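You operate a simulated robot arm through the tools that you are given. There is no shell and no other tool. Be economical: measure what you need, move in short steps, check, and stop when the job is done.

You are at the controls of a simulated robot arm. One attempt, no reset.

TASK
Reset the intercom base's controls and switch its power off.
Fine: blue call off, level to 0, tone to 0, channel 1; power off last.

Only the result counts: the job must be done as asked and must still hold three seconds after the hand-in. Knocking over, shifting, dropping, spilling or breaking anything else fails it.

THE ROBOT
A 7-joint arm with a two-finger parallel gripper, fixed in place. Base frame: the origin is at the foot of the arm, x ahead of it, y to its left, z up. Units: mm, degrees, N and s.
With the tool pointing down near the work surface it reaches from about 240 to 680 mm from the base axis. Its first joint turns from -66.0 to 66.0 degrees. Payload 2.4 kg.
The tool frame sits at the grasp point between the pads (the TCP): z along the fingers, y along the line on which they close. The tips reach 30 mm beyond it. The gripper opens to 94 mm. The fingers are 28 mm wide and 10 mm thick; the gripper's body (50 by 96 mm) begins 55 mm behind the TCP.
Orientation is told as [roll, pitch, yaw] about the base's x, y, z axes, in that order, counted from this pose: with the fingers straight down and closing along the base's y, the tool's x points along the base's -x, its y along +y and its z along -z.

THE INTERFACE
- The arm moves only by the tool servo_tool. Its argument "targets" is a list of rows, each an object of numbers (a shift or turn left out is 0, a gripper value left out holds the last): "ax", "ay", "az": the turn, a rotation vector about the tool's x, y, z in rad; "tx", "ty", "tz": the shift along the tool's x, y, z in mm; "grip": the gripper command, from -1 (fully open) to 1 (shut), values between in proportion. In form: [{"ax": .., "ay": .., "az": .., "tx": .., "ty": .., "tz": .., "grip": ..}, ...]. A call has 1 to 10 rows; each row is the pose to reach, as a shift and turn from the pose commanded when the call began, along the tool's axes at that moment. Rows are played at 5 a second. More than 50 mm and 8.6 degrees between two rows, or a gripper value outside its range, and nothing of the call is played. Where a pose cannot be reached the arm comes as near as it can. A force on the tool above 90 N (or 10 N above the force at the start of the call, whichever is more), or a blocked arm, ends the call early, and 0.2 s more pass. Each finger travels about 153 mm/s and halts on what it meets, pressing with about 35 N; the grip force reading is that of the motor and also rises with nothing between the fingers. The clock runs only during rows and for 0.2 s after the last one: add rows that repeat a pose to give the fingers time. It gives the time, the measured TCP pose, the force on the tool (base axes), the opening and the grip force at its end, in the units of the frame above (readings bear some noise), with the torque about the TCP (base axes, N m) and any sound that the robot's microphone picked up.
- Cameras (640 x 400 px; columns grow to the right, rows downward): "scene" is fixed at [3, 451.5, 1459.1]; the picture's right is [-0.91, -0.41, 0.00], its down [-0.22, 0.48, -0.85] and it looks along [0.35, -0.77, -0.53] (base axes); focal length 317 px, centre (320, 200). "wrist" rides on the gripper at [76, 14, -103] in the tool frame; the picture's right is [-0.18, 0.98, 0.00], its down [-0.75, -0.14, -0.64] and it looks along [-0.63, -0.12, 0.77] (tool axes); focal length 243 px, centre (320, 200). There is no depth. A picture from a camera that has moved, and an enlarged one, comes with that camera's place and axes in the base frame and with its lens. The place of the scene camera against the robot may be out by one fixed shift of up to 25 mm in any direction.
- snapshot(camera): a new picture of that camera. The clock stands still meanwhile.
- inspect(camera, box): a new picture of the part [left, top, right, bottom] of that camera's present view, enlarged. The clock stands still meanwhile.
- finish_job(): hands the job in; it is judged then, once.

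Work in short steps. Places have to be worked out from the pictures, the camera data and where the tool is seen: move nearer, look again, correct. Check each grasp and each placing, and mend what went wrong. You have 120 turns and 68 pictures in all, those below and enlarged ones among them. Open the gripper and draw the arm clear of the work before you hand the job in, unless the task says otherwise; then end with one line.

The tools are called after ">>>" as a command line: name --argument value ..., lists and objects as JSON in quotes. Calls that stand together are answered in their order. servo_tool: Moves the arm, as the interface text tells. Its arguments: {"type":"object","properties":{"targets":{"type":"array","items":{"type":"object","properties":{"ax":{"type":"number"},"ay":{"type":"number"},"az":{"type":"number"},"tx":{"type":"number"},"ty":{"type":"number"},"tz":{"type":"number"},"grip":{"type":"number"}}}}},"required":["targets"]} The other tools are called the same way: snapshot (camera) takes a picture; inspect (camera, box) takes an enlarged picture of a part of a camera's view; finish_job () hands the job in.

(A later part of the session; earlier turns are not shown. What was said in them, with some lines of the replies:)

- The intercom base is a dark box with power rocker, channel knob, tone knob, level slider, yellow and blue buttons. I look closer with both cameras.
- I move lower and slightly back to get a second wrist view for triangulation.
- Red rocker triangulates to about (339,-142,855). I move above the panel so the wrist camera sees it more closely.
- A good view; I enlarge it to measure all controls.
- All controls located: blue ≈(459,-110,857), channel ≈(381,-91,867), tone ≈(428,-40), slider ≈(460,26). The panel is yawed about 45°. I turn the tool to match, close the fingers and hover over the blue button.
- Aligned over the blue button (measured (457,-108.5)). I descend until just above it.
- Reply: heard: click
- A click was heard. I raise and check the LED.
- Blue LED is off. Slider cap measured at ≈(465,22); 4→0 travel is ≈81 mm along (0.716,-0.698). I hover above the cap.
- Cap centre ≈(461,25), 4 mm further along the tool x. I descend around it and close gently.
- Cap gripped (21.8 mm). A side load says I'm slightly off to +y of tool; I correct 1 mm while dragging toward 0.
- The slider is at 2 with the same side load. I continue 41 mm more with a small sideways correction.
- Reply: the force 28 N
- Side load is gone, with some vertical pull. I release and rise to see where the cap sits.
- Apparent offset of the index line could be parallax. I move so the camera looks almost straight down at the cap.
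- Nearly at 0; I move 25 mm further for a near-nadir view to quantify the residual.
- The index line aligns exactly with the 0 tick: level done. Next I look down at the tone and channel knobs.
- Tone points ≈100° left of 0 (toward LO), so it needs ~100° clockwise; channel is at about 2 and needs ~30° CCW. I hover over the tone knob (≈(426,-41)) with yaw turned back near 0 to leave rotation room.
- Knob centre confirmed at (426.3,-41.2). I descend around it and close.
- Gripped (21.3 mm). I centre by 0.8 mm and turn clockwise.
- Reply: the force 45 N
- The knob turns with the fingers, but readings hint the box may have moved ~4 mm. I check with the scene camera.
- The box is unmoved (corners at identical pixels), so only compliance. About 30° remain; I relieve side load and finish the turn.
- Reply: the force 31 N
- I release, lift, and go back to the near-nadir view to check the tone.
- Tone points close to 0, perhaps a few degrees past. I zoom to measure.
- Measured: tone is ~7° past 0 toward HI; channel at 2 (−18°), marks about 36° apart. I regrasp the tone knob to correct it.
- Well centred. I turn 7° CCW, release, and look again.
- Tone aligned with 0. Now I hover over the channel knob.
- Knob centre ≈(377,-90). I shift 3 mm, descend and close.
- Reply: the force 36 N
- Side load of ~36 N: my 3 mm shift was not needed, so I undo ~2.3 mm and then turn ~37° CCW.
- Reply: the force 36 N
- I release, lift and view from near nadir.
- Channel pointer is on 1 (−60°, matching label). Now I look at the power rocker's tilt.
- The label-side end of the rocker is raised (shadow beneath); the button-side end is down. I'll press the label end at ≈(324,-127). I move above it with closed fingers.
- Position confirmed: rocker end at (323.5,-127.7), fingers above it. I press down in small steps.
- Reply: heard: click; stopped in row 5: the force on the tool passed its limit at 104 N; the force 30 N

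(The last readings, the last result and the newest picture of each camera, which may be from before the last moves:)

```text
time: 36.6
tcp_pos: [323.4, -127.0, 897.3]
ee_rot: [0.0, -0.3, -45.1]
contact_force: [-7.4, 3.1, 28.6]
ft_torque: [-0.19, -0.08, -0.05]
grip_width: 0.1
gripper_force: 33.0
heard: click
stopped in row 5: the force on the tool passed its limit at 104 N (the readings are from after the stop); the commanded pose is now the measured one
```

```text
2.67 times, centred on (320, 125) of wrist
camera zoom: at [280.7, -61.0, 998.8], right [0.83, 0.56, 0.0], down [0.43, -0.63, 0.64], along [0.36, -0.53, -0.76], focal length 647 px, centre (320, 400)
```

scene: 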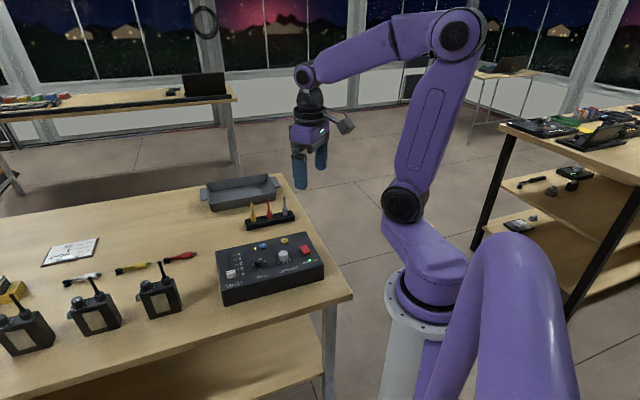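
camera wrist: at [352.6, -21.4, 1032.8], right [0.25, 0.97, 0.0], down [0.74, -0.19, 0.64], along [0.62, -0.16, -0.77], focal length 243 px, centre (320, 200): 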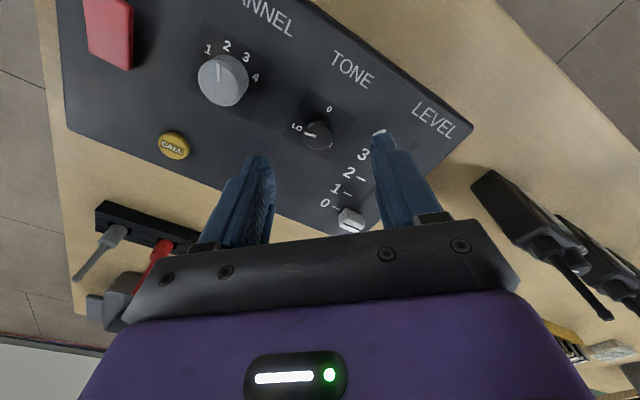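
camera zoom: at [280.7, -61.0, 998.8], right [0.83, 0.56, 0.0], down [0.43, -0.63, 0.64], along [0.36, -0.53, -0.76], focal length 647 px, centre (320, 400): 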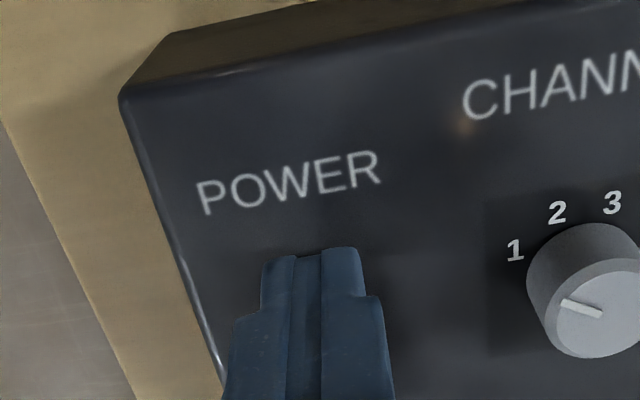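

A click, and the power LED is out. I lift clear and check everything.

>>> servo_tool --targets '[{"tz": -30}, {"tz": -65}, {"tz": -100}, {"tz": -130, "grip": -1}, {"tz": -160}, {"tz": -160}]'

>>> inspect --camera "scene" --box '[200, 220, 340, 308]'

>>> snapshot --camera "scene"

>>> snapshot --camera "wrist"

```text
time: 38.0
tcp_pos: [324.6, -126.8, 1055.5]
ee_rot: [0.2, -0.2, -45.3]
contact_force: [1.0, -0.5, -1.0]
ft_torque: [0.0, 0.02, 0.0]
grip_width: 93.9
gripper_force: 0.0
```

```text
4.55 times, centred on (270, 264) of scene
camera zoom: at [2.9, 451.5, 1459.1], right [-0.91, -0.41, 0.0], down [-0.22, 0.48, -0.85], along [0.35, -0.77, -0.53], focal length 1440 px, centre (547, -91)
```

zoom: 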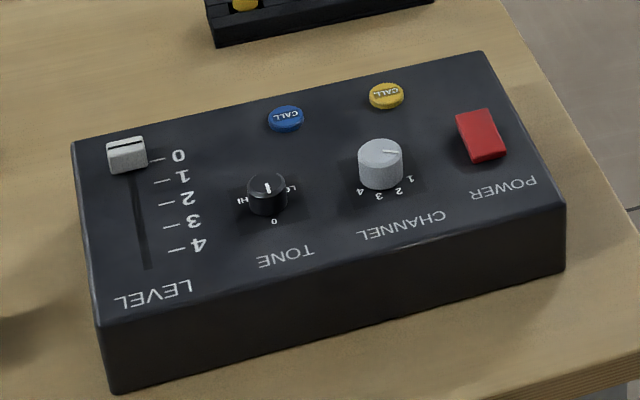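

```text
26 pictures are left
```

scene: 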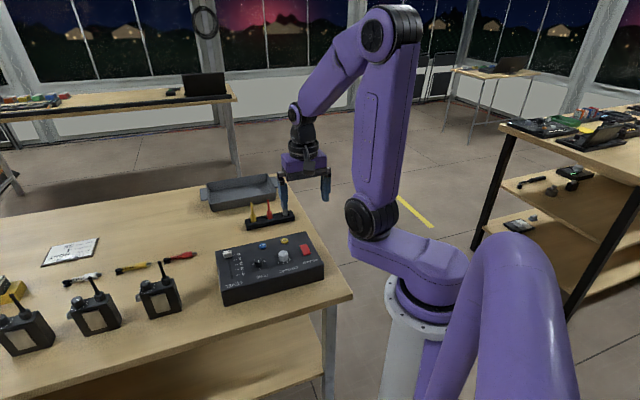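

```text
25 pictures are left
camera wrist: at [280.7, -61.5, 1158.2], right [0.83, 0.56, 0.0], down [0.43, -0.63, 0.64], along [0.36, -0.53, -0.76], focal length 243 px, centre (320, 200)
```

wrist: 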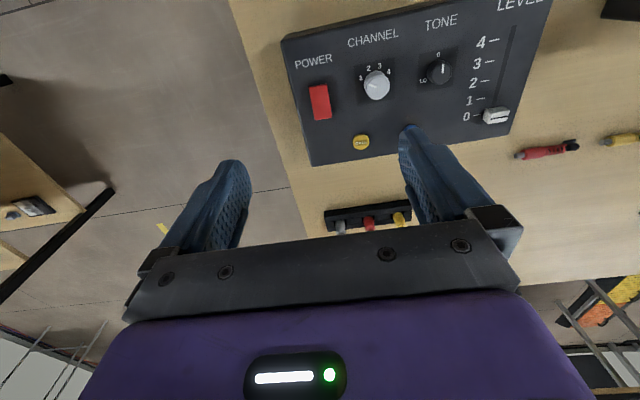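

All LEDs are out, level is at 0, tone at 0, channel at 1, the box is unmoved, and the gripper is open and clear. I hand in.

>>> finish_job

```text
The job is handed in.
```

The job is handed in: blue call is off, level and tone are at 0, channel is on 1, and power was switched off last. Both LEDs were out, the intercom base had not moved, and the gripper was open and clear.
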